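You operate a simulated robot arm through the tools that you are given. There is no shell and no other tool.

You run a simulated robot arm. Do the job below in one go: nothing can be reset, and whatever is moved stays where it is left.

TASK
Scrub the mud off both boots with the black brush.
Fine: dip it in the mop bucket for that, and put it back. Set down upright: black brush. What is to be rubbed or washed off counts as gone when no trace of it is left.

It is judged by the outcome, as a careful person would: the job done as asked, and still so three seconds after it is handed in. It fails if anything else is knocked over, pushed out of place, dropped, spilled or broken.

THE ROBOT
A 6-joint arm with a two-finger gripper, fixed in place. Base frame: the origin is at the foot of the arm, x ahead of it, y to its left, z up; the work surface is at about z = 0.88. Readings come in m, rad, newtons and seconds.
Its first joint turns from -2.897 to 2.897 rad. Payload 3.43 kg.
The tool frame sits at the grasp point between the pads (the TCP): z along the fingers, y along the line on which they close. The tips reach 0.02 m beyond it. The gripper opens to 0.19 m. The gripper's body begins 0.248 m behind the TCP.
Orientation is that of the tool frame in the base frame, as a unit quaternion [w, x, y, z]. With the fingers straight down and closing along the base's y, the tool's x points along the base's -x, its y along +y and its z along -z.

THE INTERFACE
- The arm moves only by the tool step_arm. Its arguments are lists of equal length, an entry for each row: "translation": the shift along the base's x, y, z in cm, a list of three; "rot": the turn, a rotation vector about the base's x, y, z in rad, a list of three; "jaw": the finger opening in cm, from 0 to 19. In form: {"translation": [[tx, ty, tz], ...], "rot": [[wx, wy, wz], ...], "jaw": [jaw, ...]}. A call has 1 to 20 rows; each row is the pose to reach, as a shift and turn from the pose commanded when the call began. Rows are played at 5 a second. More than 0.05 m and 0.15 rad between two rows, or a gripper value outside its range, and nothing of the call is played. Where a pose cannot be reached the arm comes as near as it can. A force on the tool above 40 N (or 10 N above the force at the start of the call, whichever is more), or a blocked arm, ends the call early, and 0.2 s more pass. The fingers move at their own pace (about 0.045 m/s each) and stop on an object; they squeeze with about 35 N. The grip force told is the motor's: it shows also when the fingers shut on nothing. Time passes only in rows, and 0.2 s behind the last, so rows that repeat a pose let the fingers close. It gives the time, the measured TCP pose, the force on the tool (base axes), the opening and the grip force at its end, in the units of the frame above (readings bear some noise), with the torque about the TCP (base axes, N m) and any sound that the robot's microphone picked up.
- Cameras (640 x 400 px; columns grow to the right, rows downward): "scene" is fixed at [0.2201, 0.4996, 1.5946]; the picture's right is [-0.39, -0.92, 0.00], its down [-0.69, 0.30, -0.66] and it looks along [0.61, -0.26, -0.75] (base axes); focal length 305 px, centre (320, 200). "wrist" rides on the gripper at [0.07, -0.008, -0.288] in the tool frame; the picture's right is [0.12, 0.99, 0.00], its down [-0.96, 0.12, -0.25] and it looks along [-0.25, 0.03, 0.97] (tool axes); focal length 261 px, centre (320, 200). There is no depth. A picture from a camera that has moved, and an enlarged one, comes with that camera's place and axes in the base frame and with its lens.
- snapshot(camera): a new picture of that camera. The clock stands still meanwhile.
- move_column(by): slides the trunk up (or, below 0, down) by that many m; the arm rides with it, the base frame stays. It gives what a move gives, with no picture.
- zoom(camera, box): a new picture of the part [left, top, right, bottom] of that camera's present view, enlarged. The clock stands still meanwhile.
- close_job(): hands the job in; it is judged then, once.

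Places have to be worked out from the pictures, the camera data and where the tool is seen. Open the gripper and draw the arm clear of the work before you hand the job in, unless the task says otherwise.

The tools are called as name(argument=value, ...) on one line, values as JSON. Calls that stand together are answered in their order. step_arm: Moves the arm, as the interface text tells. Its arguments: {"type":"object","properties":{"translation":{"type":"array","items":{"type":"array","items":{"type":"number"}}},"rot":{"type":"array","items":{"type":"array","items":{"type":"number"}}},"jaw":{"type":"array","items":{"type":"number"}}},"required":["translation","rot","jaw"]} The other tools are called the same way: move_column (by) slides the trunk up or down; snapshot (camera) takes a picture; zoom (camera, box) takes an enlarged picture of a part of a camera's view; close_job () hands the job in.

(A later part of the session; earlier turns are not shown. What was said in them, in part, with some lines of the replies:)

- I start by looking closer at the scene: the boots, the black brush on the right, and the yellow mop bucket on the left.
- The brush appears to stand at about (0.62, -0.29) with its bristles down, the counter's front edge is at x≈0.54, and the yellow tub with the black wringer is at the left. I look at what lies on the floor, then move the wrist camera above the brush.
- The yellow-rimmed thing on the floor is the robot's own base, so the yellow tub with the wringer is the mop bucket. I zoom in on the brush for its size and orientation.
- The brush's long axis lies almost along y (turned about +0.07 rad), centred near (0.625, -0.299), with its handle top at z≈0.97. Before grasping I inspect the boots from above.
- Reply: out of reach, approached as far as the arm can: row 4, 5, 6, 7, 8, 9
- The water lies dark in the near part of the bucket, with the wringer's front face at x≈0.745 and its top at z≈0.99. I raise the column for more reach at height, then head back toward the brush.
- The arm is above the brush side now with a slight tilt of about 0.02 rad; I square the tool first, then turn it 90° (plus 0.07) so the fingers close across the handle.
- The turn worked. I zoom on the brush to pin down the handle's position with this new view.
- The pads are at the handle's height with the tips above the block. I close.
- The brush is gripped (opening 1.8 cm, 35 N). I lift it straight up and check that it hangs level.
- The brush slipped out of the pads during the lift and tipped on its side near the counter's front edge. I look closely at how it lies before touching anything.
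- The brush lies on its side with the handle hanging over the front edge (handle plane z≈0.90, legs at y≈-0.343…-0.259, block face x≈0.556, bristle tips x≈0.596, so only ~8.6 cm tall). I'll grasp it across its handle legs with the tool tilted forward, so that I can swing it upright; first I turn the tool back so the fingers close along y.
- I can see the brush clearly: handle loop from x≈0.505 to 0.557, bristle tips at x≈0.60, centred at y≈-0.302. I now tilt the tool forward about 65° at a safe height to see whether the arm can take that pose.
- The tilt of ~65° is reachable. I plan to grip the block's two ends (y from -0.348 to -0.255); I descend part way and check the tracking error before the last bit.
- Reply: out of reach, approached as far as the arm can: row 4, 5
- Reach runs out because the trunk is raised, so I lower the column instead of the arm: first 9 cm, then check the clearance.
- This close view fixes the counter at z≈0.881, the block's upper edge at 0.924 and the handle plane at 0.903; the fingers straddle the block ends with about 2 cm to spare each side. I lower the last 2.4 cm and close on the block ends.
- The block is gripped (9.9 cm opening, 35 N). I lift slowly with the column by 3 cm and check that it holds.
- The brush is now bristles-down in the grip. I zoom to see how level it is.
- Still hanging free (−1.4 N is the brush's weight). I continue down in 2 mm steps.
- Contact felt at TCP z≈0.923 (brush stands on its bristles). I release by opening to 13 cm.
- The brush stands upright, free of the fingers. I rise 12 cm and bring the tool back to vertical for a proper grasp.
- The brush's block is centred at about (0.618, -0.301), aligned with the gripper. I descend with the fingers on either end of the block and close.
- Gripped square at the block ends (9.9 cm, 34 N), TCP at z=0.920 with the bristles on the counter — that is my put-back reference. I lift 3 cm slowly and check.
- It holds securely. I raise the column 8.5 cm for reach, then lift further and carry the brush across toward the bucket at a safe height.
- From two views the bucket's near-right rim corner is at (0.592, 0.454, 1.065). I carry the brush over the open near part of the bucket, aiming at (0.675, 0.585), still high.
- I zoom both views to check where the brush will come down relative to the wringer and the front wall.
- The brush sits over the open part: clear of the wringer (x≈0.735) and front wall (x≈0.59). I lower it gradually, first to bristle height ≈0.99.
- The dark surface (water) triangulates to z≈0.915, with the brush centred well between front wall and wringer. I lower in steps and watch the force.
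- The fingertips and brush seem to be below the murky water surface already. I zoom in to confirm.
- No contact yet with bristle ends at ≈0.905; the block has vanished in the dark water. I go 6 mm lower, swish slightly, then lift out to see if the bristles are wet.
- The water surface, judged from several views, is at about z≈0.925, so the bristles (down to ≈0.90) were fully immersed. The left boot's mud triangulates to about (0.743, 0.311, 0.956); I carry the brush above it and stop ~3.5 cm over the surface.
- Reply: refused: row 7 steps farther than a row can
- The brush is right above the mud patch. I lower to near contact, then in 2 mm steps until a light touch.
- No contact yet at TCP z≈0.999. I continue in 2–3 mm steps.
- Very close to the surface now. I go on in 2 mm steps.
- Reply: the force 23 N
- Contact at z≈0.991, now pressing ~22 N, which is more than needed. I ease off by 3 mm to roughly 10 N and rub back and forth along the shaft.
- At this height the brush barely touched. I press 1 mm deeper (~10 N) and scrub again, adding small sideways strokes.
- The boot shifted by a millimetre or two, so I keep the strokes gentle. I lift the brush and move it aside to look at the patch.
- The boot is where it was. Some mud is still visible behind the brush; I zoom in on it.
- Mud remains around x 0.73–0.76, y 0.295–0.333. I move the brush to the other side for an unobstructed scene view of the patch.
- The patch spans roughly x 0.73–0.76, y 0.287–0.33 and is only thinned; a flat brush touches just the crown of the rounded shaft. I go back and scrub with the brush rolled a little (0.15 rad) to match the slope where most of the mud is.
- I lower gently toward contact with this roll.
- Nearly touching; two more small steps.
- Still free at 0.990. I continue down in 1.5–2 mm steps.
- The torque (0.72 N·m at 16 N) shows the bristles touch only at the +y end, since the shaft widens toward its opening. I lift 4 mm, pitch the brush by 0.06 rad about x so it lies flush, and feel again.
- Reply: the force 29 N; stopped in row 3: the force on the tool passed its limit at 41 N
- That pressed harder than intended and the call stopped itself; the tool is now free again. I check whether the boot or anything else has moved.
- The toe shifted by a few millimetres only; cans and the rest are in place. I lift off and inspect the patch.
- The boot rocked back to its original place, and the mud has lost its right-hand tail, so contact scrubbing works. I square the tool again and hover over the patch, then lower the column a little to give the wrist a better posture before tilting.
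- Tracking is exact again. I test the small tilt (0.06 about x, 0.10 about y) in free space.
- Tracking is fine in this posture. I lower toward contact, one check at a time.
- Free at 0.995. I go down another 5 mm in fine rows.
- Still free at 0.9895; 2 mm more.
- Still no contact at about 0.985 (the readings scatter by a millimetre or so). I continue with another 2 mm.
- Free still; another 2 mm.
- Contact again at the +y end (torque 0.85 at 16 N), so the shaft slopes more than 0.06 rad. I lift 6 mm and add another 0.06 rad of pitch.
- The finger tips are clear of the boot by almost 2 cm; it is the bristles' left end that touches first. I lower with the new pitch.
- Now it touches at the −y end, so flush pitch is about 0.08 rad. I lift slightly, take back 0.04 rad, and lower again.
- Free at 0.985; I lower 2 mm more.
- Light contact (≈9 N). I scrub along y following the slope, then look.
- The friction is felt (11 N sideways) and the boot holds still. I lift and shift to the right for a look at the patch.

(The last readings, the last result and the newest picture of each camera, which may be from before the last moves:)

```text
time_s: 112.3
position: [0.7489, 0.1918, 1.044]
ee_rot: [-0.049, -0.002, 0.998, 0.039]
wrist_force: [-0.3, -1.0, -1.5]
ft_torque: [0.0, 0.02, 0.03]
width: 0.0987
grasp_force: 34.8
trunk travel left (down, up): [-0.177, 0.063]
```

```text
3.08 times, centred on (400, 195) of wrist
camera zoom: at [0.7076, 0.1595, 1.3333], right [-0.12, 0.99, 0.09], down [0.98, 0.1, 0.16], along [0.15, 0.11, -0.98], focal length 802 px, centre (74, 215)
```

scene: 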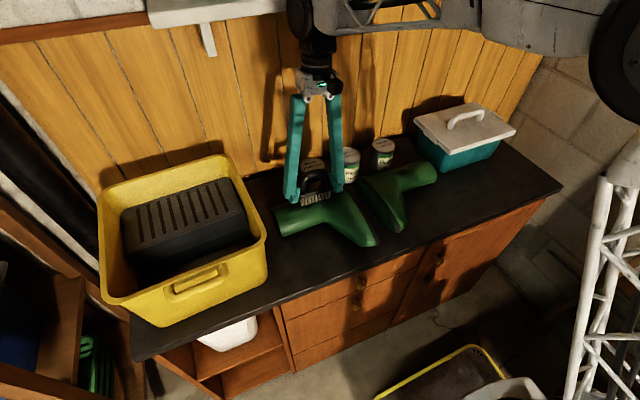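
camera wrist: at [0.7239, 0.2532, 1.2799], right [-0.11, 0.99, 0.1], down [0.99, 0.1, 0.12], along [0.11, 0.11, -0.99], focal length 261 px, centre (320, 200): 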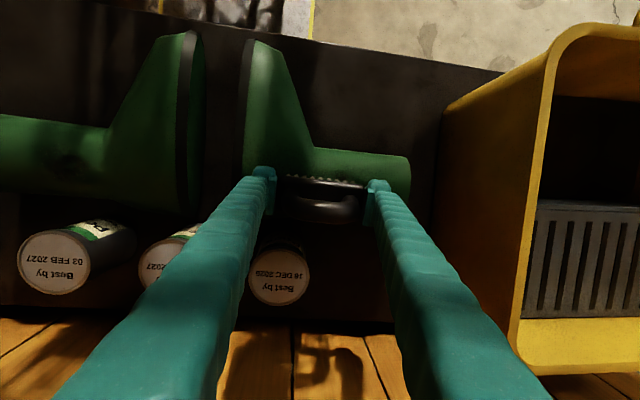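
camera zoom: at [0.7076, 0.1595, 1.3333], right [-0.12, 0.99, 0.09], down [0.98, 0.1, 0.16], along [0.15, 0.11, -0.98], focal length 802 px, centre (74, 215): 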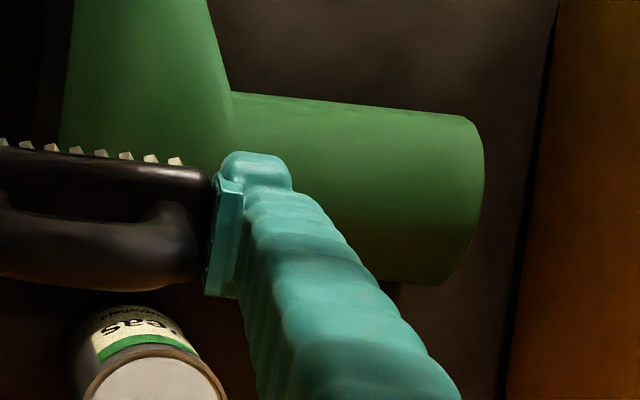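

The left boot's patch is gone in this view. Now the right boot, mirror-imaged: I carry the brush over to about (0.755, -0.003) and pitch it the other way (−0.08 rad).

step_arm(translation=[[0, 0, 2], [0, -4, 3], [0.1, -8, 3], [0.3, -12, 3], [0.5, -16, 2], [0.6, -19.5, 0], [0.6, -19.5, -1], [0.6, -19.5, -1]], rot=[[0, 0, 0], [-0.03, 0, 0], [-0.06, 0, 0], [-0.1, 0, 0], [-0.13, 0, 0], [-0.158, 0, 0], [-0.158, 0, 0], [-0.158, 0, 0]], jaw=[6, 6, 6, 6, 6, 6, 6, 6])

snapshot(camera="scene")

zoom(camera="scene", box=[330, 140, 450, 230])

zoom(camera="wrist", box=[420, 100, 620, 260])

```text
time_s: 114.1
position: [0.7554, -0.0038, 1.0336]
ee_rot: [-0.05, 0.001, 0.998, -0.04]
wrist_force: [-0.1, 0.1, -1.9]
ft_torque: [0.03, 0.01, -0.02]
width: 0.0988
grasp_force: 34.7
trunk travel left (down, up): [-0.177, 0.063]
```

```text
taken
```

scene: 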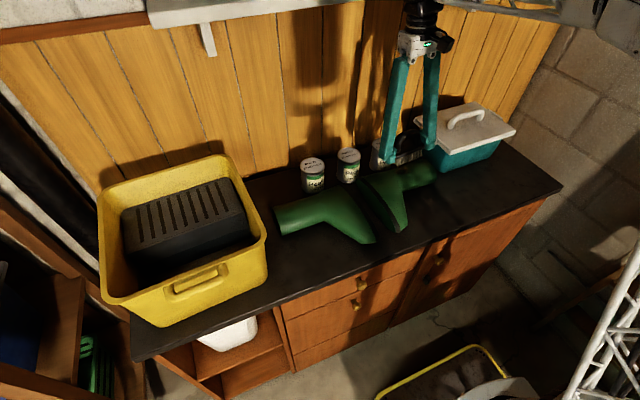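

```text
4.44 times, centred on (390, 185) of scene
camera zoom: at [0.2201, 0.4996, 1.5946], right [-0.39, -0.92, 0.0], down [-0.69, 0.3, -0.66], along [0.61, -0.26, -0.75], focal length 1354 px, centre (9, 267)
```

zoom: 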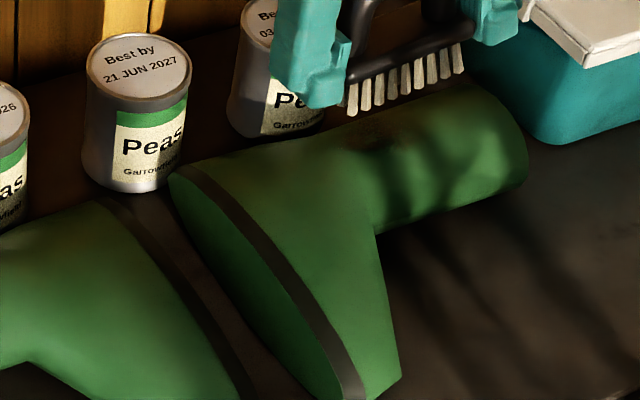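

```text
2.50 times, centred on (520, 180) of wrist
camera zoom: at [0.7142, 0.0107, 1.325], right [-0.12, 0.99, -0.07], down [0.98, 0.13, 0.14], along [0.15, -0.05, -0.99], focal length 652 px, centre (-180, 250)
```

zoom: 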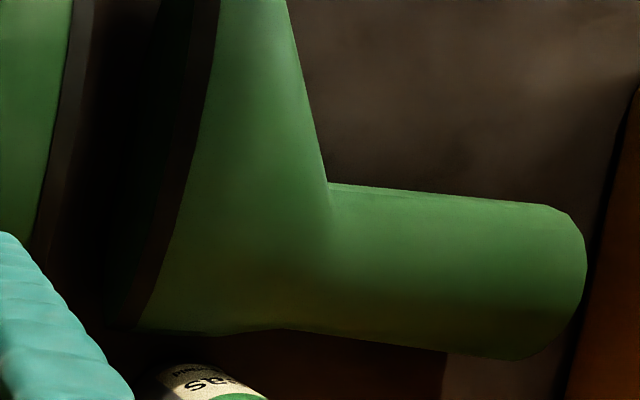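

The left boot looks clean from above as well. Over the right boot's patch now, I lower toward contact.

step_arm(translation=[[0, 0, -1.5], [0, 0, -3], [0, 0, -3.9], [0, 0, -3.9]], rot=[[0, 0, 0], [0, 0, 0], [0, 0, 0], [0, 0, 0]], jaw=[6, 6, 6, 6])

zoom(camera="scene", box=[340, 140, 440, 210])

```text
time_s: 115.1
position: [0.7555, -0.0036, 0.9947]
ee_rot: [-0.049, 0.001, 0.998, -0.04]
wrist_force: [0.0, 0.8, -1.0]
ft_torque: [-0.01, -0.01, -0.01]
width: 0.0989
grasp_force: 35.1
trunk travel left (down, up): [-0.177, 0.063]
```

```text
5.71 times, centred on (390, 175) of scene
camera zoom: at [0.2201, 0.4996, 1.5946], right [-0.39, -0.92, 0.0], down [-0.69, 0.3, -0.66], along [0.61, -0.26, -0.75], focal length 1741 px, centre (-80, 343)
```

zoom: 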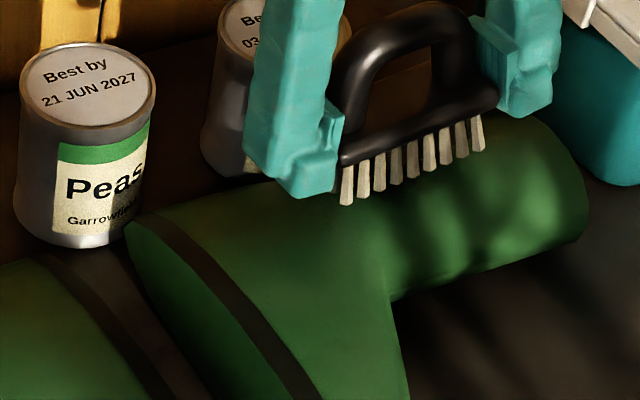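

Clear of cans and cooler. I go down in small steps.

step_arm(translation=[[0, 0, -0.2], [0, 0, -0.5], [0, 0, -0.5]], rot=[[0, 0, 0], [0, 0, 0], [0, 0, 0]], jaw=[6, 6, 6])

```text
time_s: 115.9
position: [0.7553, -0.003, 0.9902]
ee_rot: [-0.049, 0.002, 0.998, -0.04]
wrist_force: [-1.1, 0.3, -0.2]
ft_torque: [0.04, 0.01, 0.0]
width: 0.099
grasp_force: 34.9
trunk travel left (down, up): [-0.177, 0.063]
```

Free at 0.990. Another 3 mm.

step_arm(translation=[[0, 0, -0.15], [0, 0, -0.3], [0, 0, -0.3]], rot=[[0, 0, 0], [0, 0, 0], [0, 0, 0]], jaw=[6, 6, 6])

```text
time_s: 116.7
position: [0.7557, -0.0022, 0.9858]
ee_rot: [-0.049, 0.003, 0.998, -0.04]
wrist_force: [-0.3, -0.2, 0.3]
ft_torque: [0.1, 0.04, 0.0]
width: 0.099
grasp_force: 34.9
trunk travel left (down, up): [-0.177, 0.063]
```

Just about touching (force rose slightly). 1.5 mm more.

step_arm(translation=[[0, 0, -0.1], [0, 0, -0.15], [0, 0, -0.15]], rot=[[0, 0, 0], [0, 0, 0], [0, 0, 0]], jaw=[6, 6, 6])

```text
time_s: 117.5
position: [0.7553, -0.0044, 0.9847]
ee_rot: [-0.049, 0.002, 0.998, -0.04]
wrist_force: [1.8, -0.7, 14.7]
ft_torque: [0.77, 0.33, -0.06]
width: 0.0989
grasp_force: 35.0
trunk travel left (down, up): [-0.177, 0.063]
```

Contact ≈16 N at the ankle-side end, the mirror of the left boot. I ease slightly and scrub along y with the mirrored stroke.

step_arm(translation=[[0, 0, 0.07], [0, -0.8, 0.12], [0, -1.6, 0.18], [0, -2.4, 0.24], [0, -1.6, 0.18], [0, -0.8, 0.12], [0, 0, 0.06], [0, 0.8, 0.0], [0, 1.6, -0.06], [0, 0.8, 0.0], [0, 0, 0.06], [0, -0.8, 0.12], [0, -1.6, 0.18], [0, -2.4, 0.24], [0, -1.6, 0.18], [0, -0.8, 0.12], [0, 0, 0.06], [0, 0.8, 0.0], [0, 1.6, -0.06], [0, 0, 0.06]], rot=[[0, 0, 0], [0, 0, 0], [0, 0, 0], [0, 0, 0], [0, 0, 0], [0, 0, 0], [0, 0, 0], [0, 0, 0], [0, 0, 0], [0, 0, 0], [0, 0, 0], [0, 0, 0], [0, 0, 0], [0, 0, 0], [0, 0, 0], [0, 0, 0], [0, 0, 0], [0, 0, 0], [0, 0, 0], [0, 0, 0]], jaw=[6, 6, 6, 6, 6, 6, 6, 6, 6, 6, 6, 6, 6, 6, 6, 6, 6, 6, 6, 6])

zoom(camera="scene", box=[330, 140, 450, 230])

```text
time_s: 121.7
position: [0.7573, -0.0035, 0.9859]
ee_rot: [-0.049, 0.001, 0.998, -0.04]
wrist_force: [0.4, 0.1, -1.3]
ft_torque: [-0.07, 0.03, 0.01]
width: 0.0988
grasp_force: 34.4
trunk travel left (down, up): [-0.177, 0.063]
```

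```text
4.44 times, centred on (390, 185) of scene
camera zoom: at [0.2201, 0.4996, 1.5946], right [-0.39, -0.92, 0.0], down [-0.69, 0.3, -0.66], along [0.61, -0.26, -0.75], focal length 1354 px, centre (9, 267)
```

zoom: 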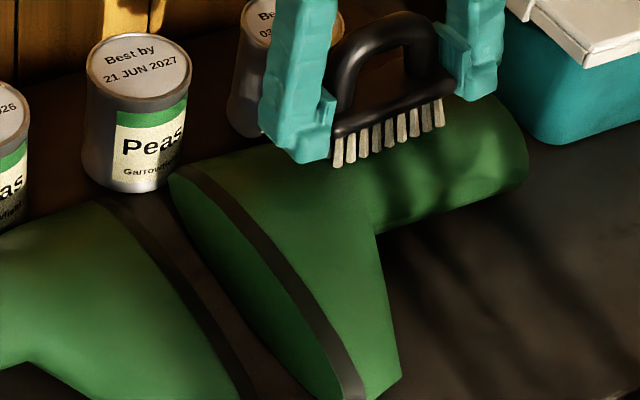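

The force faded at the end, so contact was light. I press 1.5 mm deeper and scrub once more before inspecting.

step_arm(translation=[[0, 0, -0.08], [0, 0, -0.15], [0, 0, -0.15]], rot=[[0, 0, 0], [0, 0, 0], [0, 0, 0]], jaw=[6, 6, 6])

```text
time_s: 122.5
position: [0.7551, -0.0033, 0.9842]
ee_rot: [-0.049, 0.002, 0.998, -0.039]
wrist_force: [2.7, 0.0, 14.4]
ft_torque: [0.71, 0.21, -0.15]
width: 0.0989
grasp_force: 34.7
trunk travel left (down, up): [-0.177, 0.063]
```

Contact ≈15 N. I scrub along the shaft, keeping this depth and following the slope.

step_arm(translation=[[0, -0.8, 0.05], [0, -1.6, 0.1], [0, -2.4, 0.16], [0, -1.6, 0.1], [0, -0.8, 0.05], [0, 0, 0], [0, 0.8, -0.05], [0, 1.6, -0.1], [0, 0.8, -0.05], [0, 0, 0], [0, -0.8, 0.05], [0, -1.6, 0.1], [0, -2.4, 0.16], [0, -1.6, 0.1], [0, -0.8, 0.05], [0, 0, 0], [0, 0.8, -0.05], [0, 1.6, -0.1], [0, 0.8, -0.05], [0, 0, 0]], rot=[[0.01, 0, 0], [0.01, 0, 0], [0.01, 0, 0], [0.01, 0, 0], [0.01, 0, 0], [0.01, 0, 0], [0.01, 0, 0], [0.01, 0, 0], [0.01, 0, 0], [0.01, 0, 0], [0.01, 0, 0], [0.01, 0, 0], [0.01, 0, 0], [0.01, 0, 0], [0.01, 0, 0], [0.01, 0, 0], [0.01, 0, 0], [0.01, 0, 0], [0.01, 0, 0], [0.01, 0, 0]], jaw=[6, 6, 6, 6, 6, 6, 6, 6, 6, 6, 6, 6, 6, 6, 6, 6, 6, 6, 6, 6])

step_arm(translation=[[0, 0, 2], [0, 0, 4.5], [0, 3, 6], [0, 7, 7], [0, 11, 7], [0, 14, 7], [0, 14, 7]], rot=[[0, 0, 0], [0, 0, 0], [0, 0, 0], [0, 0, 0], [0, 0, 0], [0, 0, 0], [0, 0, 0]], jaw=[6, 6, 6, 6, 6, 6, 6])

snapshot(camera="scene")

zoom(camera="scene", box=[360, 150, 440, 210])

zoom(camera="wrist", box=[60, 90, 320, 260])

```text
time_s: 126.7
position: [0.7558, -0.0037, 0.9833]
ee_rot: [-0.049, 0.001, 0.998, -0.035]
wrist_force: [-0.8, -0.3, -0.4]
ft_torque: [-0.01, 0.07, -0.02]
width: 0.099
grasp_force: 34.8
trunk travel left (down, up): [-0.177, 0.063]
```

```text
time_s: 128.3
position: [0.7558, 0.1369, 1.0536]
ee_rot: [-0.049, 0.002, 0.998, -0.034]
wrist_force: [0.1, -0.2, -2.0]
ft_torque: [0.01, 0.04, 0.02]
width: 0.0991
grasp_force: 35.2
trunk travel left (down, up): [-0.177, 0.063]
```

```text
taken
```

scene: 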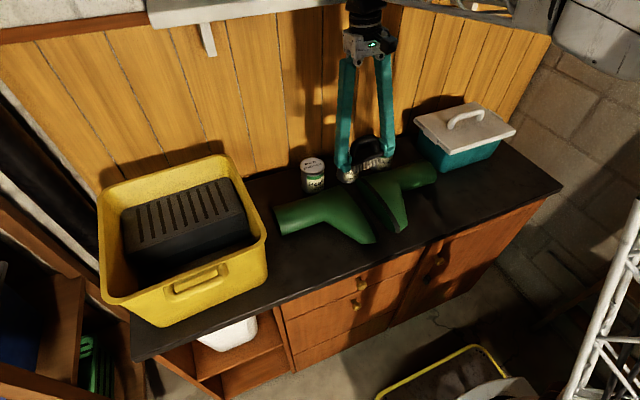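

```text
6.67 times, centred on (400, 180) of scene
camera zoom: at [0.2201, 0.4996, 1.5946], right [-0.39, -0.92, 0.0], down [-0.69, 0.3, -0.66], along [0.61, -0.26, -0.75], focal length 2031 px, centre (-213, 333)
```

zoom: 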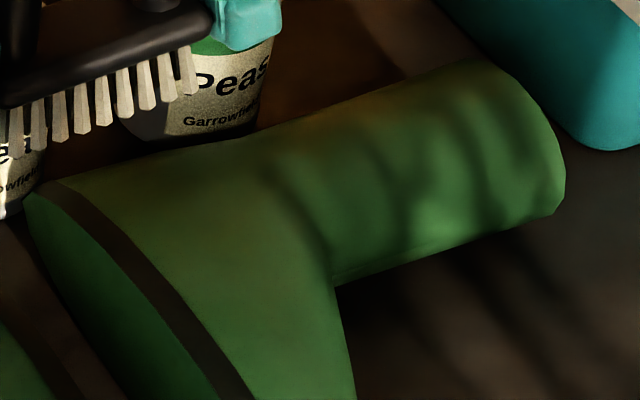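

```text
2.35 times, centred on (190, 175) of wrist
camera zoom: at [0.7142, 0.1483, 1.3459], right [-0.12, 0.99, -0.06], down [0.98, 0.13, 0.14], along [0.15, -0.04, -0.99], focal length 613 px, centre (626, 259)
```

zoom: 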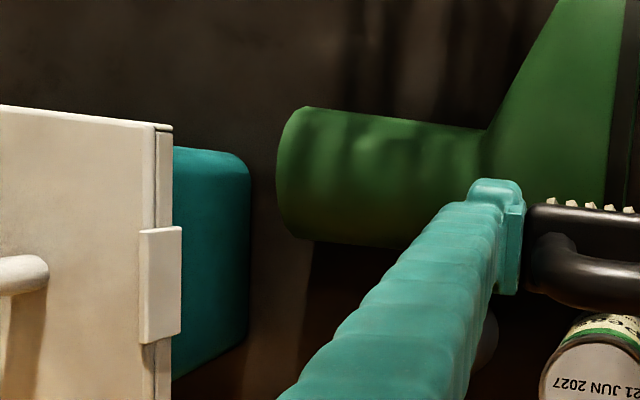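

The right boot's patch also seems gone, though there are shadow stripes. I zoom further on both boots for traces.

zoom(camera="scene", box=[375, 155, 425, 190])

zoom(camera="scene", box=[285, 180, 345, 220])

zoom(camera="wrist", box=[170, 125, 270, 200])

zoom(camera="wrist", box=[370, 110, 490, 230])

```text
11.43 times, centred on (400, 172) of scene
camera zoom: at [0.2201, 0.4996, 1.5946], right [-0.39, -0.92, 0.0], down [-0.69, 0.3, -0.66], along [0.61, -0.26, -0.75], focal length 3482 px, centre (-594, 514)
```

zoom: 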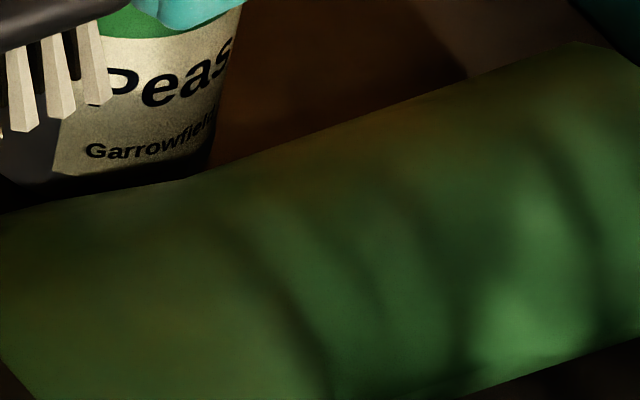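

```text
10.00 times, centred on (315, 200) of scene
camera zoom: at [0.2201, 0.4996, 1.5946], right [-0.39, -0.92, 0.0], down [-0.69, 0.3, -0.66], along [0.61, -0.26, -0.75], focal length 3047 px, centre (370, 200)
```

zoom: 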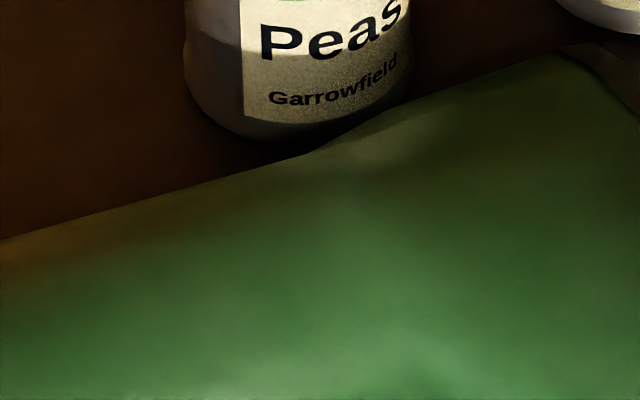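

```text
5.33 times, centred on (220, 162) of wrist
camera zoom: at [0.7142, 0.1483, 1.3459], right [-0.12, 0.99, -0.06], down [0.98, 0.13, 0.14], along [0.15, -0.04, -0.99], focal length 1390 px, centre (853, 400)
```

zoom: 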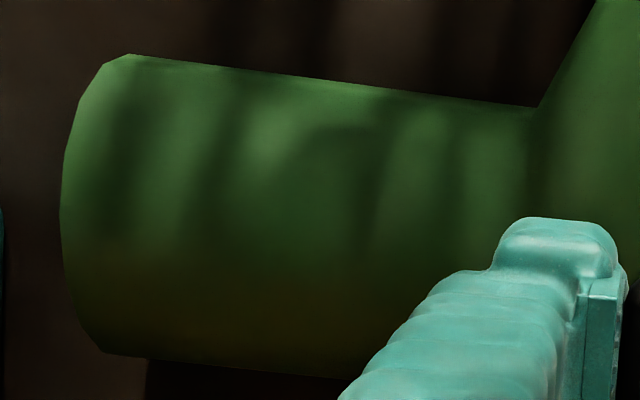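

```text
3.33 times, centred on (430, 170) of wrist
camera zoom: at [0.7142, 0.1483, 1.3459], right [-0.12, 0.99, -0.06], down [0.98, 0.13, 0.14], along [0.15, -0.04, -0.99], focal length 869 px, centre (-47, 300)
```

zoom: 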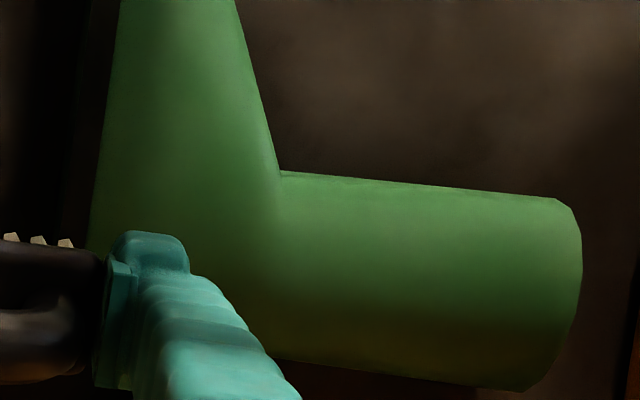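

Left boot is clean. For the right boot the finger hides part of the spot, so I go round to the −y side (toward the brush's home) with the tool levelled and look from there.

step_arm(translation=[[0, 0, 3], [-2, -2, 6], [-5, -5, 8], [-8, -8, 8], [-9.5, -12, 8], [-9.5, -16, 8], [-9.5, -20, 8], [-9.5, -24, 8], [-9.5, -28, 8], [-9.5, -32, 8], [-9.5, -36, 8], [-9.5, -38.5, 8], [-9.5, -38.5, 8]], rot=[[0, 0, 0], [0.03, -0.04, 0], [0.07, -0.098, 0.004], [0.07, -0.098, 0.004], [0.07, -0.098, 0.004], [0.07, -0.098, 0.004], [0.07, -0.098, 0.004], [0.07, -0.098, 0.004], [0.07, -0.098, 0.004], [0.07, -0.098, 0.004], [0.07, -0.098, 0.004], [0.07, -0.098, 0.004], [0.07, -0.098, 0.004]], jaw=[6, 6, 6, 6, 6, 6, 6, 6, 6, 6, 6, 6, 6])

snapshot(camera="wrist")

zoom(camera="scene", box=[375, 155, 435, 195])

```text
time_s: 131.1
position: [0.6613, -0.2491, 1.1342]
ee_rot: [-0.001, -0.001, 1.0, 0.0]
wrist_force: [1.0, 0.5, -1.4]
ft_torque: [0.01, 0.01, 0.0]
width: 0.0988
grasp_force: 35.1
trunk travel left (down, up): [-0.177, 0.063]
```

```text
taken
camera wrist: at [0.5911, -0.2579, 1.4207], right [-0.12, 0.99, 0.0], down [0.96, 0.12, 0.25], along [0.24, 0.03, -0.97], focal length 261 px, centre (320, 200)
```

wrist: 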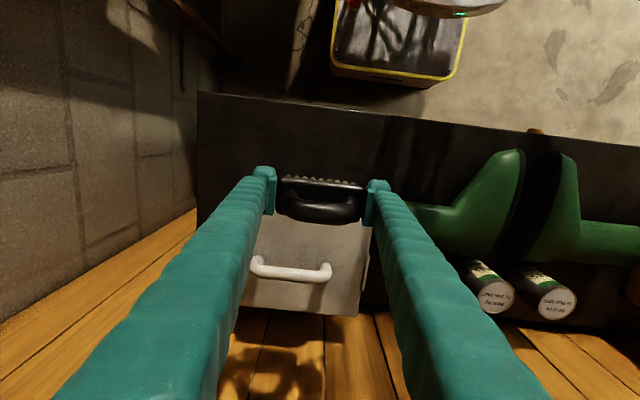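

```text
10.00 times, centred on (405, 175) of scene
camera zoom: at [0.2201, 0.4996, 1.5946], right [-0.39, -0.92, 0.0], down [-0.69, 0.3, -0.66], along [0.61, -0.26, -0.75], focal length 3047 px, centre (-530, 450)
```

zoom: 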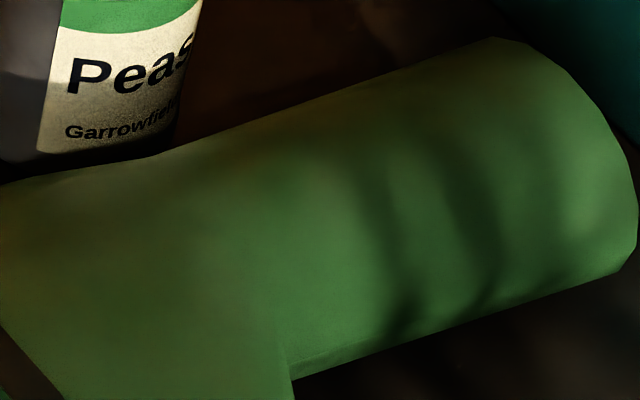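

The scene view shows the right boot's patch spot clean, only moving shadows. I check it in the wrist view too.

zoom(camera="wrist", box=[400, 140, 540, 270])

zoom(camera="wrist", box=[400, 190, 480, 250])

```text
3.08 times, centred on (470, 205) of wrist
camera zoom: at [0.5911, -0.2579, 1.4207], right [-0.12, 0.99, 0.0], down [0.96, 0.12, 0.25], along [0.24, 0.03, -0.97], focal length 802 px, centre (-142, 185)
```

zoom: 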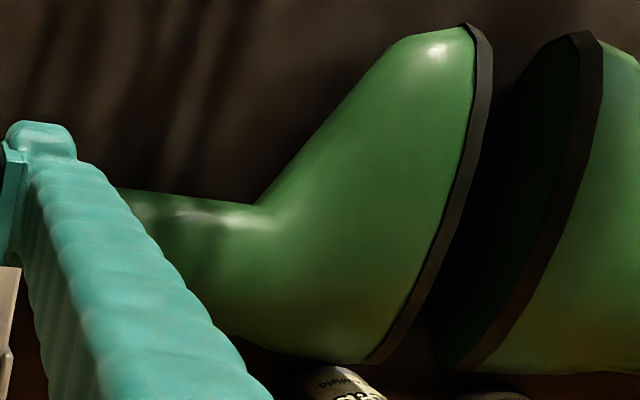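

```text
6.67 times, centred on (440, 220) of wrist
camera zoom: at [0.5911, -0.2579, 1.4207], right [-0.12, 0.99, 0.0], down [0.96, 0.12, 0.25], along [0.24, 0.03, -0.97], focal length 1738 px, centre (-480, 67)
```

zoom: 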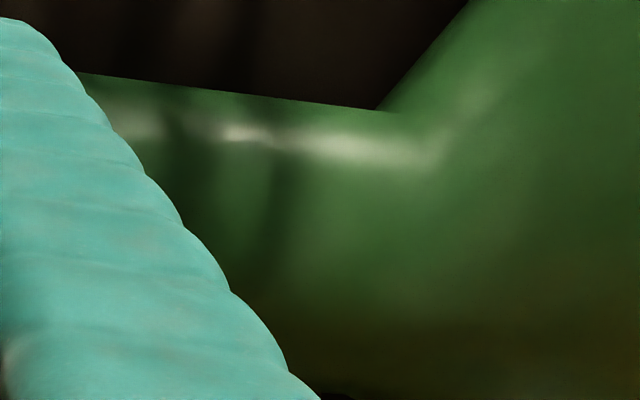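

Both patches are clean. Now I return the brush to its home spot (0.621, -0.301) with the original slight yaw, stopping a little above the counter.

step_arm(translation=[[-2, -2.6, -1], [-4, -5.2, -3], [-4, -5.2, -7], [-4, -5.2, -11], [-4, -5.2, -15], [-4, -5.2, -18], [-4, -5.2, -20], [-4, -5.2, -20]], rot=[[0, 0, 0.02], [0, 0, 0.05], [0, 0, 0.05], [0, 0, 0.05], [0, 0, 0.05], [0, 0, 0.05], [0, 0, 0.05], [0, 0, 0.05]], jaw=[6, 6, 6, 6, 6, 6, 6, 6])

zoom(camera="scene", box=[464, 130, 544, 200])

zoom(camera="wrist", box=[230, 120, 410, 230])

```text
time_s: 132.9
position: [0.6211, -0.2997, 0.9331]
ee_rot: [0.0, -0.025, 1.0, 0.0]
wrist_force: [0.7, -0.1, -1.2]
ft_torque: [0.0, 0.01, 0.03]
width: 0.0991
grasp_force: 34.8
trunk travel left (down, up): [-0.177, 0.063]
```

```text
5.71 times, centred on (504, 165) of scene
camera zoom: at [0.2201, 0.4996, 1.5946], right [-0.39, -0.92, 0.0], down [-0.69, 0.3, -0.66], along [0.61, -0.26, -0.75], focal length 1741 px, centre (-731, 400)
```

zoom: 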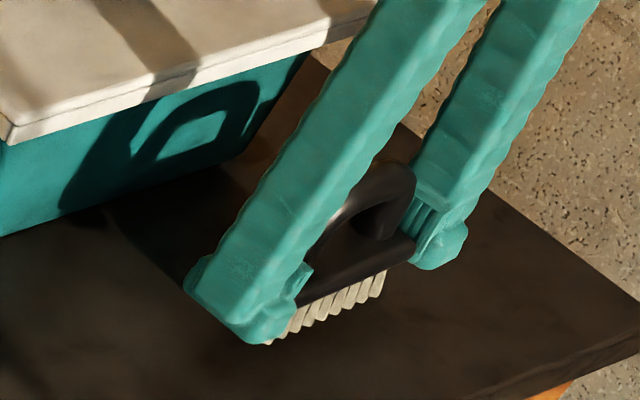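

```text
3.56 times, centred on (320, 175) of wrist
camera zoom: at [0.5516, -0.3131, 1.2206], right [-0.17, 0.99, 0.0], down [0.95, 0.16, 0.25], along [0.24, 0.04, -0.97], focal length 927 px, centre (320, 289)
```

zoom: 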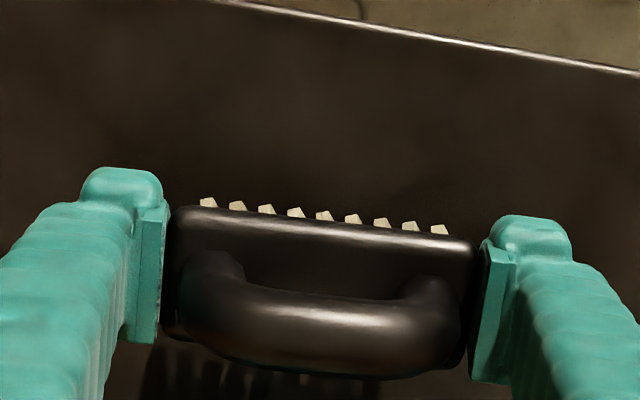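

The brush hangs level about 1 cm above the counter. I lower it in small steps until it touches.

step_arm(translation=[[0, 0, -0.3], [0, 0, -0.6], [0, 0, -0.8], [0, 0, -0.8]], rot=[[0, 0, 0], [0, 0, 0], [0, 0, 0], [0, 0, 0]], jaw=[6, 6, 6, 6])

```text
time_s: 133.9
position: [0.6209, -0.301, 0.9261]
ee_rot: [0.001, -0.025, 1.0, 0.0]
wrist_force: [-0.8, 0.6, -1.0]
ft_torque: [-0.01, -0.03, -0.04]
width: 0.0989
grasp_force: 35.6
trunk travel left (down, up): [-0.177, 0.063]
```

Still free at 0.926; another 3 mm.

step_arm(translation=[[0, 0, -0.15], [0, 0, -0.3], [0, 0, -0.3]], rot=[[0, 0, 0], [0, 0, 0], [0, 0, 0]], jaw=[6, 6, 6])

```text
time_s: 134.7
position: [0.6203, -0.3001, 0.9223]
ee_rot: [0.001, -0.025, 1.0, -0.001]
wrist_force: [0.4, -0.3, -0.7]
ft_torque: [0.01, 0.0, 0.0]
width: 0.0988
grasp_force: 35.3
trunk travel left (down, up): [-0.177, 0.063]
```

Still hanging at 0.922; 2 mm more.

step_arm(translation=[[0, 0, -0.1], [0, 0, -0.2], [0, 0, -0.2]], rot=[[0, 0, 0], [0, 0, 0], [0, 0, 0]], jaw=[6, 6, 6])

```text
time_s: 135.5
position: [0.6215, -0.3002, 0.921]
ee_rot: [0.0, -0.025, 1.0, 0.0]
wrist_force: [-0.2, -0.2, -0.3]
ft_torque: [-0.01, 0.02, -0.01]
width: 0.099
grasp_force: 35.0
trunk travel left (down, up): [-0.177, 0.063]
```

Nearly touching. 1.5 mm more.

step_arm(translation=[[0, 0, -0.1], [0, 0, -0.15], [0, 0, -0.15]], rot=[[0, 0, 0], [0, 0, 0], [0, 0, 0]], jaw=[6, 6, 6])

```text
time_s: 136.3
position: [0.6217, -0.3007, 0.919]
ee_rot: [0.0, -0.025, 1.0, 0.001]
wrist_force: [-1.1, -0.7, -1.2]
ft_torque: [0.01, -0.03, 0.0]
width: 0.099
grasp_force: 35.1
trunk travel left (down, up): [-0.177, 0.063]
```

Still free at 0.919; 1.5 mm more.

step_arm(translation=[[0, 0, -0.1], [0, 0, -0.15], [0, 0, -0.15]], rot=[[0, 0, 0], [0, 0, 0], [0, 0, 0]], jaw=[6, 6, 6])

```text
time_s: 137.1
position: [0.6209, -0.3005, 0.917]
ee_rot: [-0.001, -0.026, 1.0, 0.001]
wrist_force: [-0.5, -0.3, -1.4]
ft_torque: [0.0, 0.01, 0.0]
width: 0.0989
grasp_force: 34.5
trunk travel left (down, up): [-0.177, 0.063]
```

The brush has probably slid up a few millimetres in the grip. I continue with 2 mm steps.

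step_arm(translation=[[0, 0, -0.1], [0, 0, -0.2], [0, 0, -0.2]], rot=[[0, 0, 0], [0, 0, 0], [0, 0, 0]], jaw=[6, 6, 6])

zoom(camera="scene", box=[474, 150, 534, 200])

```text
time_s: 137.9
position: [0.6217, -0.3006, 0.9153]
ee_rot: [-0.001, -0.025, 1.0, -0.001]
wrist_force: [0.3, -0.3, -1.3]
ft_torque: [0.03, -0.02, -0.01]
width: 0.0992
grasp_force: 34.6
trunk travel left (down, up): [-0.177, 0.063]
```

```text
8.00 times, centred on (504, 175) of scene
camera zoom: at [0.2201, 0.4996, 1.5946], right [-0.39, -0.92, 0.0], down [-0.69, 0.3, -0.66], along [0.61, -0.26, -0.75], focal length 2438 px, centre (-1152, 400)
```

zoom: 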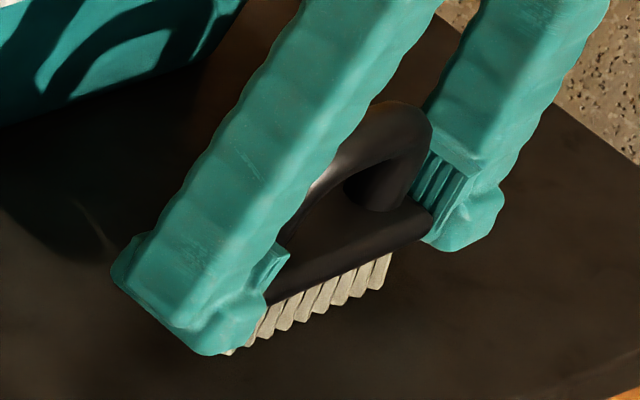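

Still not on the counter. I continue 2 mm at a time, watching force.

step_arm(translation=[[0, 0, -0.1], [0, 0, -0.2], [0, 0, -0.2]], rot=[[0, 0, 0], [0, 0, 0], [0, 0, 0]], jaw=[6, 6, 6])

```text
time_s: 138.7
position: [0.6198, -0.3004, 0.9149]
ee_rot: [0.0, -0.025, 1.0, 0.001]
wrist_force: [-0.3, 0.0, 16.8]
ft_torque: [0.85, -0.03, 0.01]
width: 0.0987
grasp_force: 34.9
trunk travel left (down, up): [-0.177, 0.063]
```

Contact at the +y end (≈17 N). I ease up 1 mm and open the fingers slowly so it settles on its bristles.

step_arm(translation=[[0, 0, 0.1], [0, 0, 0.1], [0, 0, 0.1], [0, 0, 0.1], [0, 0, 0.1], [0, 0, 0.1]], rot=[[0, 0, 0], [0, 0, 0], [0, 0, 0], [0, 0, 0], [0, 0, 0], [0, 0, 0]], jaw=[9.8, 10, 10.5, 11.5, 12.5, 13])

zoom(camera="scene", box=[464, 140, 544, 200])

zoom(camera="wrist", box=[230, 120, 410, 230])

```text
time_s: 140.1
position: [0.6211, -0.2997, 0.9143]
ee_rot: [0.0, -0.025, 1.0, 0.001]
wrist_force: [0.4, -0.2, 0.5]
ft_torque: [0.04, -0.01, -0.03]
width: 0.13
grasp_force: 0.1
trunk travel left (down, up): [-0.177, 0.063]
```

```text
6.67 times, centred on (504, 170) of scene
camera zoom: at [0.2201, 0.4996, 1.5946], right [-0.39, -0.92, 0.0], down [-0.69, 0.3, -0.66], along [0.61, -0.26, -0.75], focal length 2031 px, centre (-907, 400)
```

zoom: 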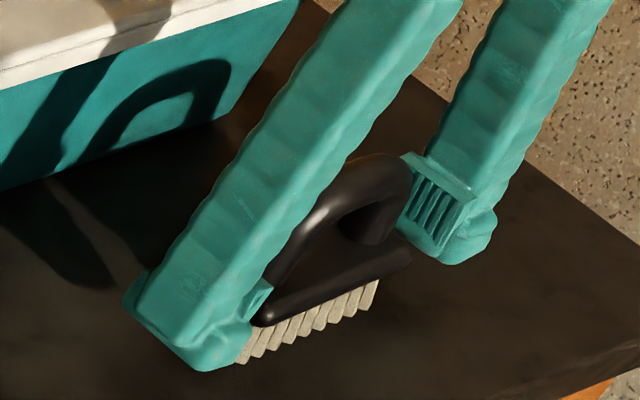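

```text
3.56 times, centred on (320, 175) of wrist
camera zoom: at [0.5511, -0.3131, 1.201], right [-0.17, 0.99, 0.0], down [0.96, 0.16, 0.25], along [0.24, 0.04, -0.97], focal length 927 px, centre (320, 289)
```

zoom: 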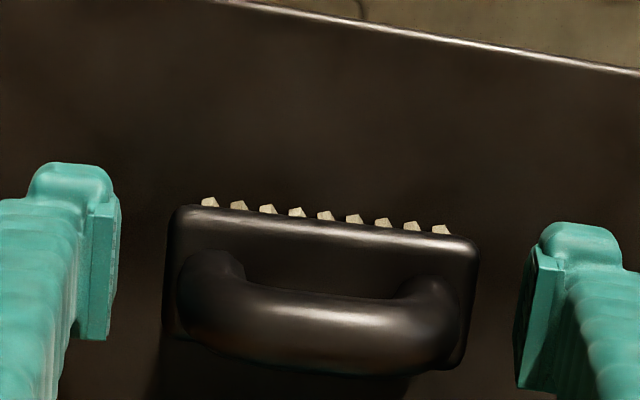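

The brush stands upright on its own. I draw the gripper straight up, clear of it.

step_arm(translation=[[0, 0, 2], [0, 0, 5], [0, 0, 9], [0, 0, 13], [0, 0, 17], [0, 0, 20], [0, 0, 20]], rot=[[0, 0, 0], [0, 0, 0], [0, 0, 0], [0, 0, 0], [0, 0, 0], [0, 0, 0], [0, 0, 0]], jaw=[13, 13, 13, 13, 13, 13, 13])

snapshot(camera="scene")

zoom(camera="scene", box=[464, 140, 544, 200])

zoom(camera="wrist", box=[230, 120, 410, 230])

```text
time_s: 141.7
position: [0.6214, -0.3003, 1.1149]
ee_rot: [0.001, -0.026, 1.0, 0.0]
wrist_force: [0.1, 0.0, 0.1]
ft_torque: [0.01, -0.01, 0.01]
width: 0.13
grasp_force: 0.0
trunk travel left (down, up): [-0.177, 0.063]
```

```text
taken
```

scene: 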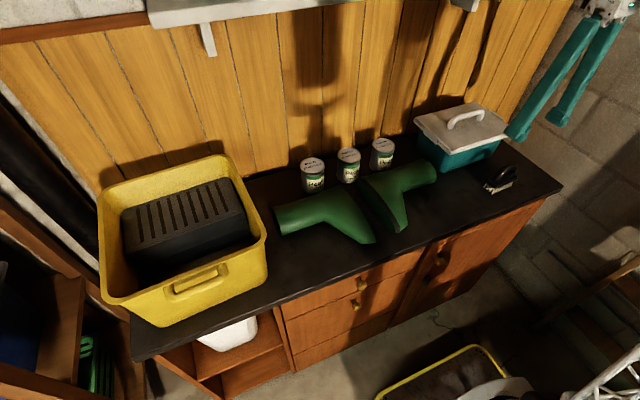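

```text
6.67 times, centred on (504, 170) of scene
camera zoom: at [0.2201, 0.4996, 1.5946], right [-0.39, -0.92, 0.0], down [-0.69, 0.3, -0.66], along [0.61, -0.26, -0.75], focal length 2031 px, centre (-907, 400)
```

zoom: 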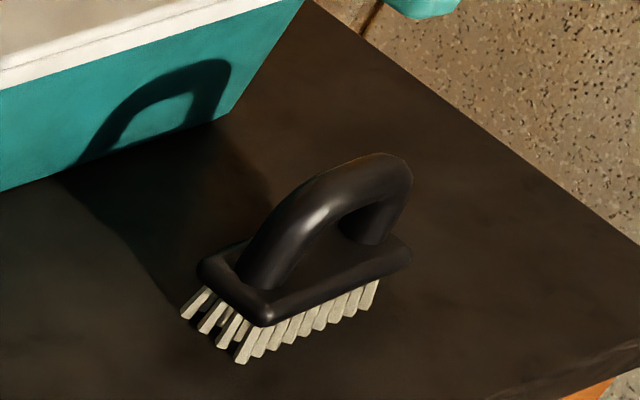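

```text
3.56 times, centred on (320, 175) of wrist
camera zoom: at [0.5512, -0.3134, 1.4017], right [-0.17, 0.99, 0.0], down [0.96, 0.16, 0.25], along [0.24, 0.04, -0.97], focal length 927 px, centre (320, 289)
```

zoom: 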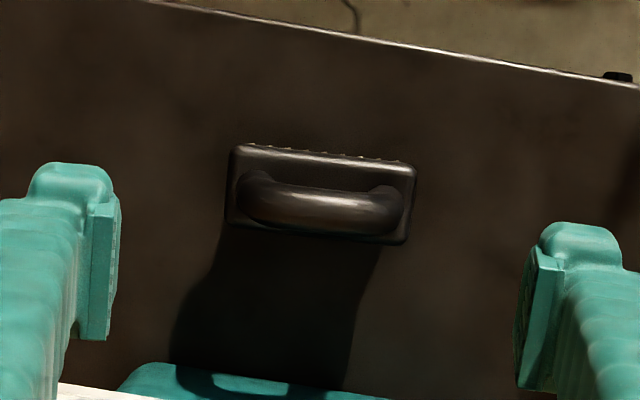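

The brush is back upright on its original spot (within a millimetre or two). Now a careful inspection of both boots with the empty, wide-open gripper.

step_arm(translation=[[0, 3, 1], [1, 7, 2], [2, 11, 3], [3, 15, 3], [4, 19, 3], [5, 23, 3], [6, 27, 3], [7, 30, 3], [7, 30, 3]], rot=[[0, 0, -0.05], [0, 0, -0.05], [0, 0, -0.05], [0, 0, -0.05], [0, 0, -0.05], [0, 0, -0.05], [0, 0, -0.05], [0, 0, -0.05], [0, 0, -0.05]], jaw=[15, 17, 19, 19, 19, 19, 19, 19, 19])

snapshot(camera="wrist")

zoom(camera="wrist", box=[230, 130, 390, 250])

```text
time_s: 143.7
position: [0.6916, 0.0002, 1.1448]
ee_rot: [0.001, -0.001, 1.0, -0.001]
wrist_force: [-0.9, -0.2, 0.4]
ft_torque: [0.0, 0.0, -0.04]
width: 0.1898
grasp_force: 0.0
trunk travel left (down, up): [-0.177, 0.063]
```

```text
taken
camera wrist: at [0.6211, -0.0096, 1.4314], right [-0.12, 0.99, 0.0], down [0.96, 0.12, 0.25], along [0.25, 0.03, -0.97], focal length 261 px, centre (320, 200)
```

wrist: 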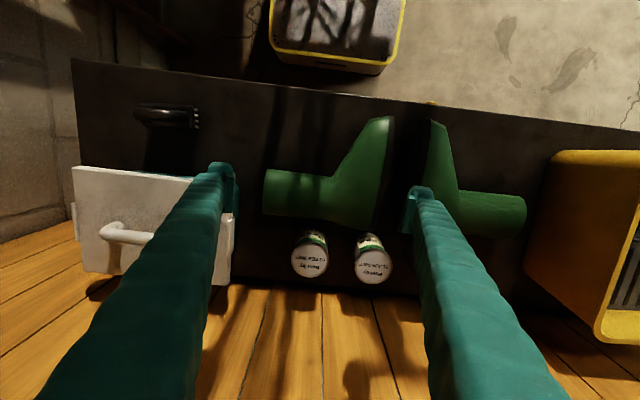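

```text
3.33 times, centred on (310, 190) of wrist
camera zoom: at [0.6211, -0.0096, 1.4314], right [-0.12, 0.99, 0.0], down [0.96, 0.12, 0.25], along [0.25, 0.03, -0.97], focal length 869 px, centre (353, 233)
```

zoom: 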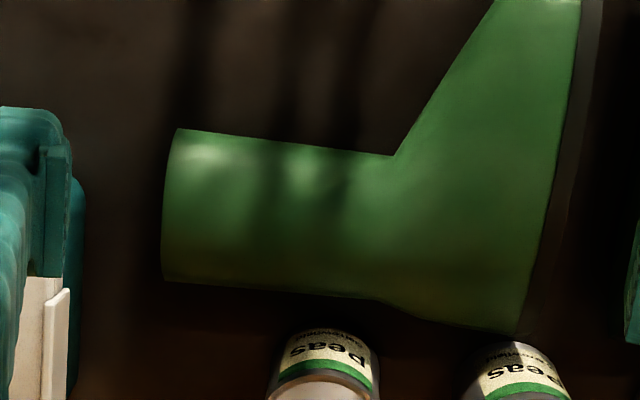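

Right boot looks clean; I zoom tightly on the former patch, then go over the left boot.

zoom(camera="wrist", box=[280, 170, 340, 220])

step_arm(translation=[[0, 4, 0], [0, 8, 0], [0, 12, 0], [0, 16, 0], [0, 20, 0], [0, 24, 0], [0, 28, 0], [0, 31, 0], [0, 31, 0]], rot=[[0, 0, 0], [0, 0, 0], [0, 0, 0], [0, 0, 0], [0, 0, 0], [0, 0, 0], [0, 0, 0], [0, 0, 0], [0, 0, 0]], jaw=[19, 19, 19, 19, 19, 19, 19, 19, 19])

zoom(camera="wrist", box=[230, 120, 400, 250])

zoom(camera="wrist", box=[285, 170, 355, 225])

```text
8.00 times, centred on (310, 195) of wrist
camera zoom: at [0.6211, -0.0096, 1.4314], right [-0.12, 0.99, 0.0], down [0.96, 0.12, 0.25], along [0.25, 0.03, -0.97], focal length 2085 px, centre (400, 240)
```

zoom: 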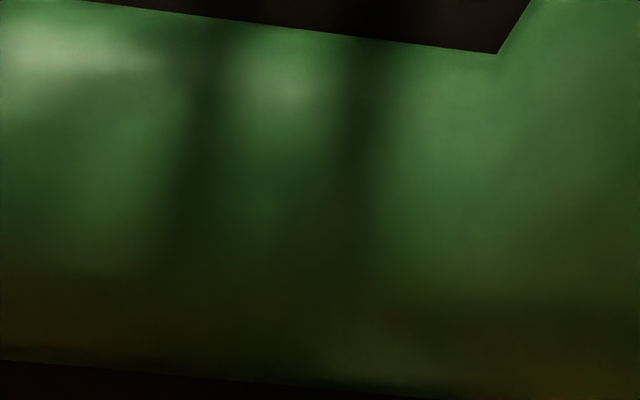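

```text
time_s: 145.7
position: [0.6922, 0.3102, 1.1457]
ee_rot: [0.0, -0.001, 1.0, 0.0]
wrist_force: [-0.2, -0.5, -0.3]
ft_torque: [-0.05, 0.02, -0.01]
width: 0.19
grasp_force: 0.2
trunk travel left (down, up): [-0.177, 0.063]
```

```text
3.08 times, centred on (315, 185) of wrist
camera zoom: at [0.6206, 0.3012, 1.4312], right [-0.12, 0.99, 0.0], down [0.96, 0.12, 0.25], along [0.24, 0.03, -0.97], focal length 802 px, centre (335, 246)
```

zoom: 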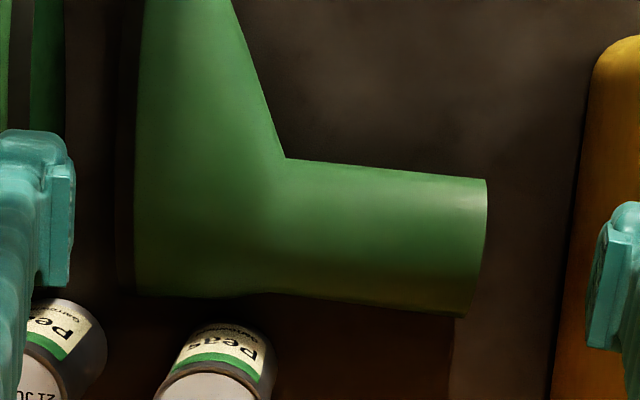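

```text
7.27 times, centred on (320, 198) of wrist
camera zoom: at [0.6206, 0.3012, 1.4312], right [-0.12, 0.99, 0.0], down [0.96, 0.12, 0.25], along [0.24, 0.03, -0.97], focal length 1896 px, centre (320, 218)
```

zoom: 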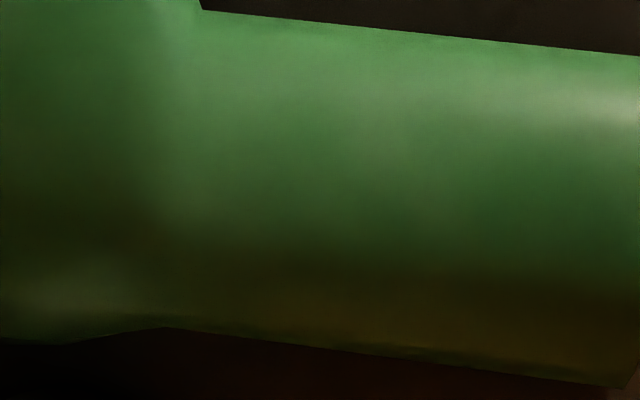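

Both boots show only smooth green shading, no trace of mud. I draw the arm up and back to about its starting pose with the gripper open, then check the whole scene once more.

step_arm(translation=[[0, 0, 4], [-2, -1, 8], [-5, -2, 11], [-8, -3, 14], [-11, -5, 17], [-14, -6, 18], [-15.5, -6.7, 18.5], [-15.5, -6.7, 18.5]], rot=[[0, 0, 0], [0, 0, 0], [0, 0, 0], [0, 0, 0], [0, 0, 0], [0, 0, 0], [0, 0, 0], [0, 0, 0]], jaw=[19, 19, 19, 19, 19, 19, 19, 19])

snapshot(camera="scene")

zoom(camera="scene", box=[260, 130, 460, 255])

zoom(camera="scene", box=[400, 90, 560, 220])

snapshot(camera="wrist")

```text
time_s: 147.5
position: [0.5348, 0.2421, 1.3294]
ee_rot: [0.0, 0.0, 1.0, 0.0]
wrist_force: [-0.6, -0.3, 0.4]
ft_torque: [0.01, -0.03, -0.03]
width: 0.1896
grasp_force: 0.1
trunk travel left (down, up): [-0.177, 0.063]
```

```text
taken
```

scene: 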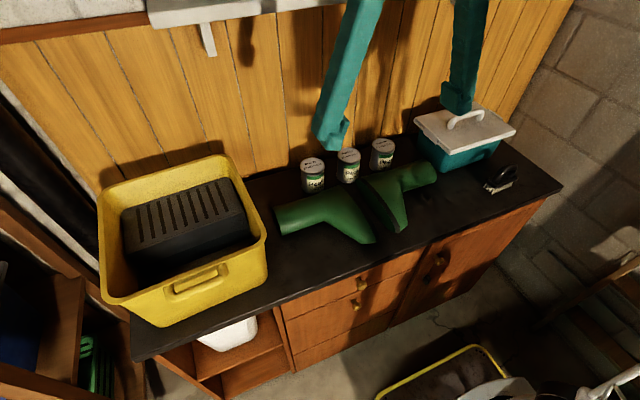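

```text
3.20 times, centred on (360, 192) of scene
camera zoom: at [0.2201, 0.4996, 1.5946], right [-0.39, -0.92, 0.0], down [-0.69, 0.3, -0.66], along [0.61, -0.26, -0.75], focal length 975 px, centre (192, 224)
```

zoom: 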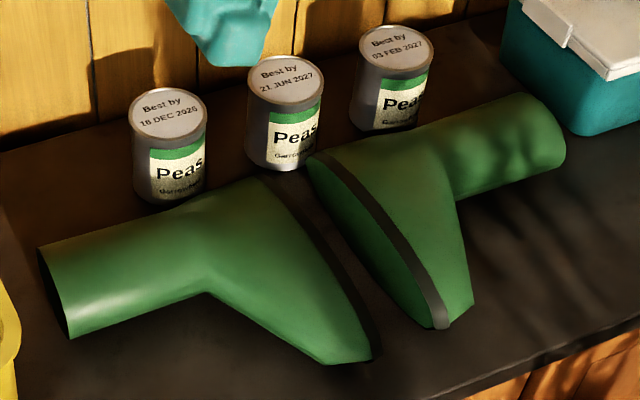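

```text
3.08 times, centred on (480, 155) of scene
camera zoom: at [0.2201, 0.4996, 1.5946], right [-0.39, -0.92, 0.0], down [-0.69, 0.3, -0.66], along [0.61, -0.26, -0.75], focal length 938 px, centre (-172, 338)
```

zoom: 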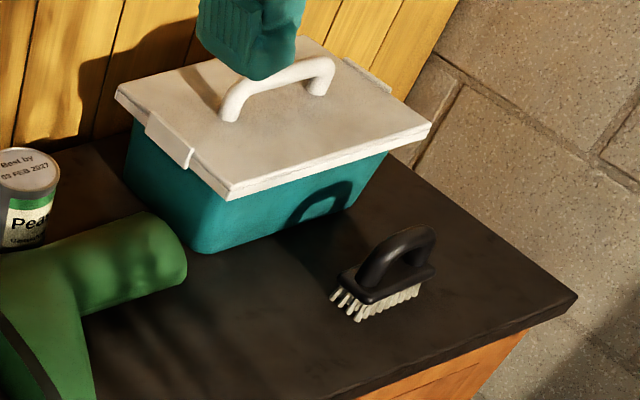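

```text
taken
camera wrist: at [0.4645, 0.2331, 1.6155], right [-0.12, 0.99, 0.0], down [0.96, 0.12, 0.25], along [0.24, 0.03, -0.97], focal length 261 px, centre (320, 200)
```

wrist: 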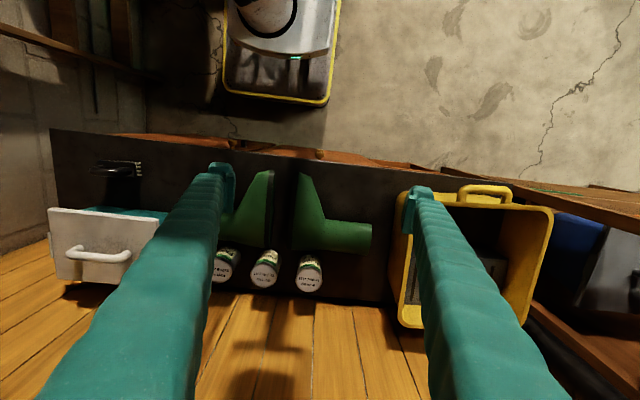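

Everything is in place and the light is as at the start. One last tight comparison of both former patches.

zoom(camera="scene", box=[380, 150, 440, 190])

zoom(camera="scene", box=[280, 180, 340, 220])

zoom(camera="wrist", box=[290, 170, 390, 260])

```text
10.00 times, centred on (410, 170) of scene
camera zoom: at [0.2201, 0.4996, 1.5946], right [-0.39, -0.92, 0.0], down [-0.69, 0.3, -0.66], along [0.61, -0.26, -0.75], focal length 3047 px, centre (-580, 500)
```

zoom: 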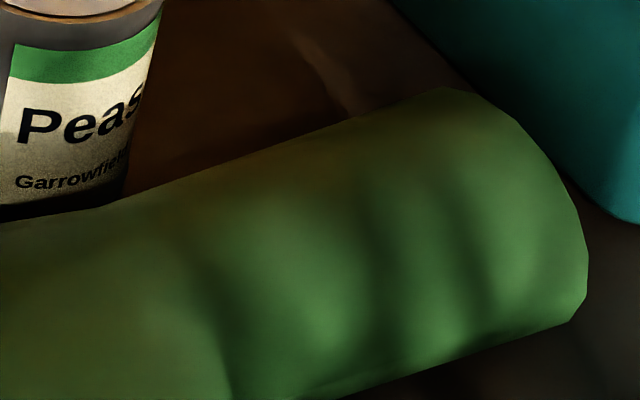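

```text
10.00 times, centred on (310, 200) of scene
camera zoom: at [0.2201, 0.4996, 1.5946], right [-0.39, -0.92, 0.0], down [-0.69, 0.3, -0.66], along [0.61, -0.26, -0.75], focal length 3047 px, centre (420, 200)
```

zoom: 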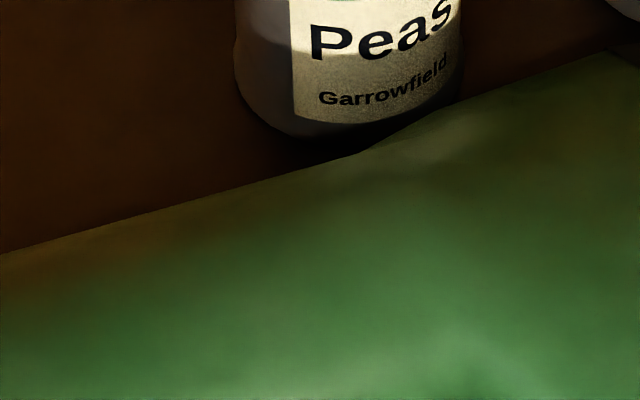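

```text
4.44 times, centred on (340, 215) of wrist
camera zoom: at [0.4645, 0.2331, 1.6155], right [-0.12, 0.99, 0.0], down [0.96, 0.12, 0.25], along [0.24, 0.03, -0.97], focal length 1158 px, centre (231, 133)
```

zoom: 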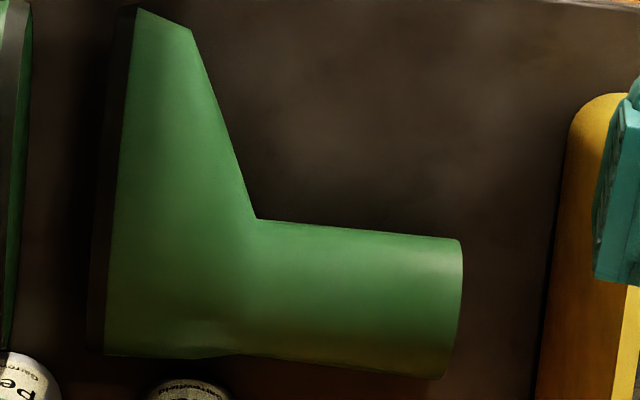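

No trace of mud remains on either boot, the brush stands upright on its original spot, and the bucket, cans and cooler are where they were. The gripper is open and clear, so I hand the job in.

close_job()

```text
The job is handed in.
```

I scrubbed the mud off both boots with the black brush, after dipping it in the mop bucket. The close-up views show no trace left on any surface I could see. The undersides and lower back sides of the boots were out of view.

- **Brush:** it is back on its original spot, standing upright on its bristles. On my first lift it slipped out of the gripper and tipped onto its side near the counter's edge. I picked it up again, and it did not fall off.
- **Boots:** they rocked under the scrubbing. At one point the left boot was pressed hard enough (41 N) to stop the arm, but it settled back to where it had been.
- **Everything else:** the bucket, cans and cooler look unmoved in the final picture.

The gripper is open and clear of the work.
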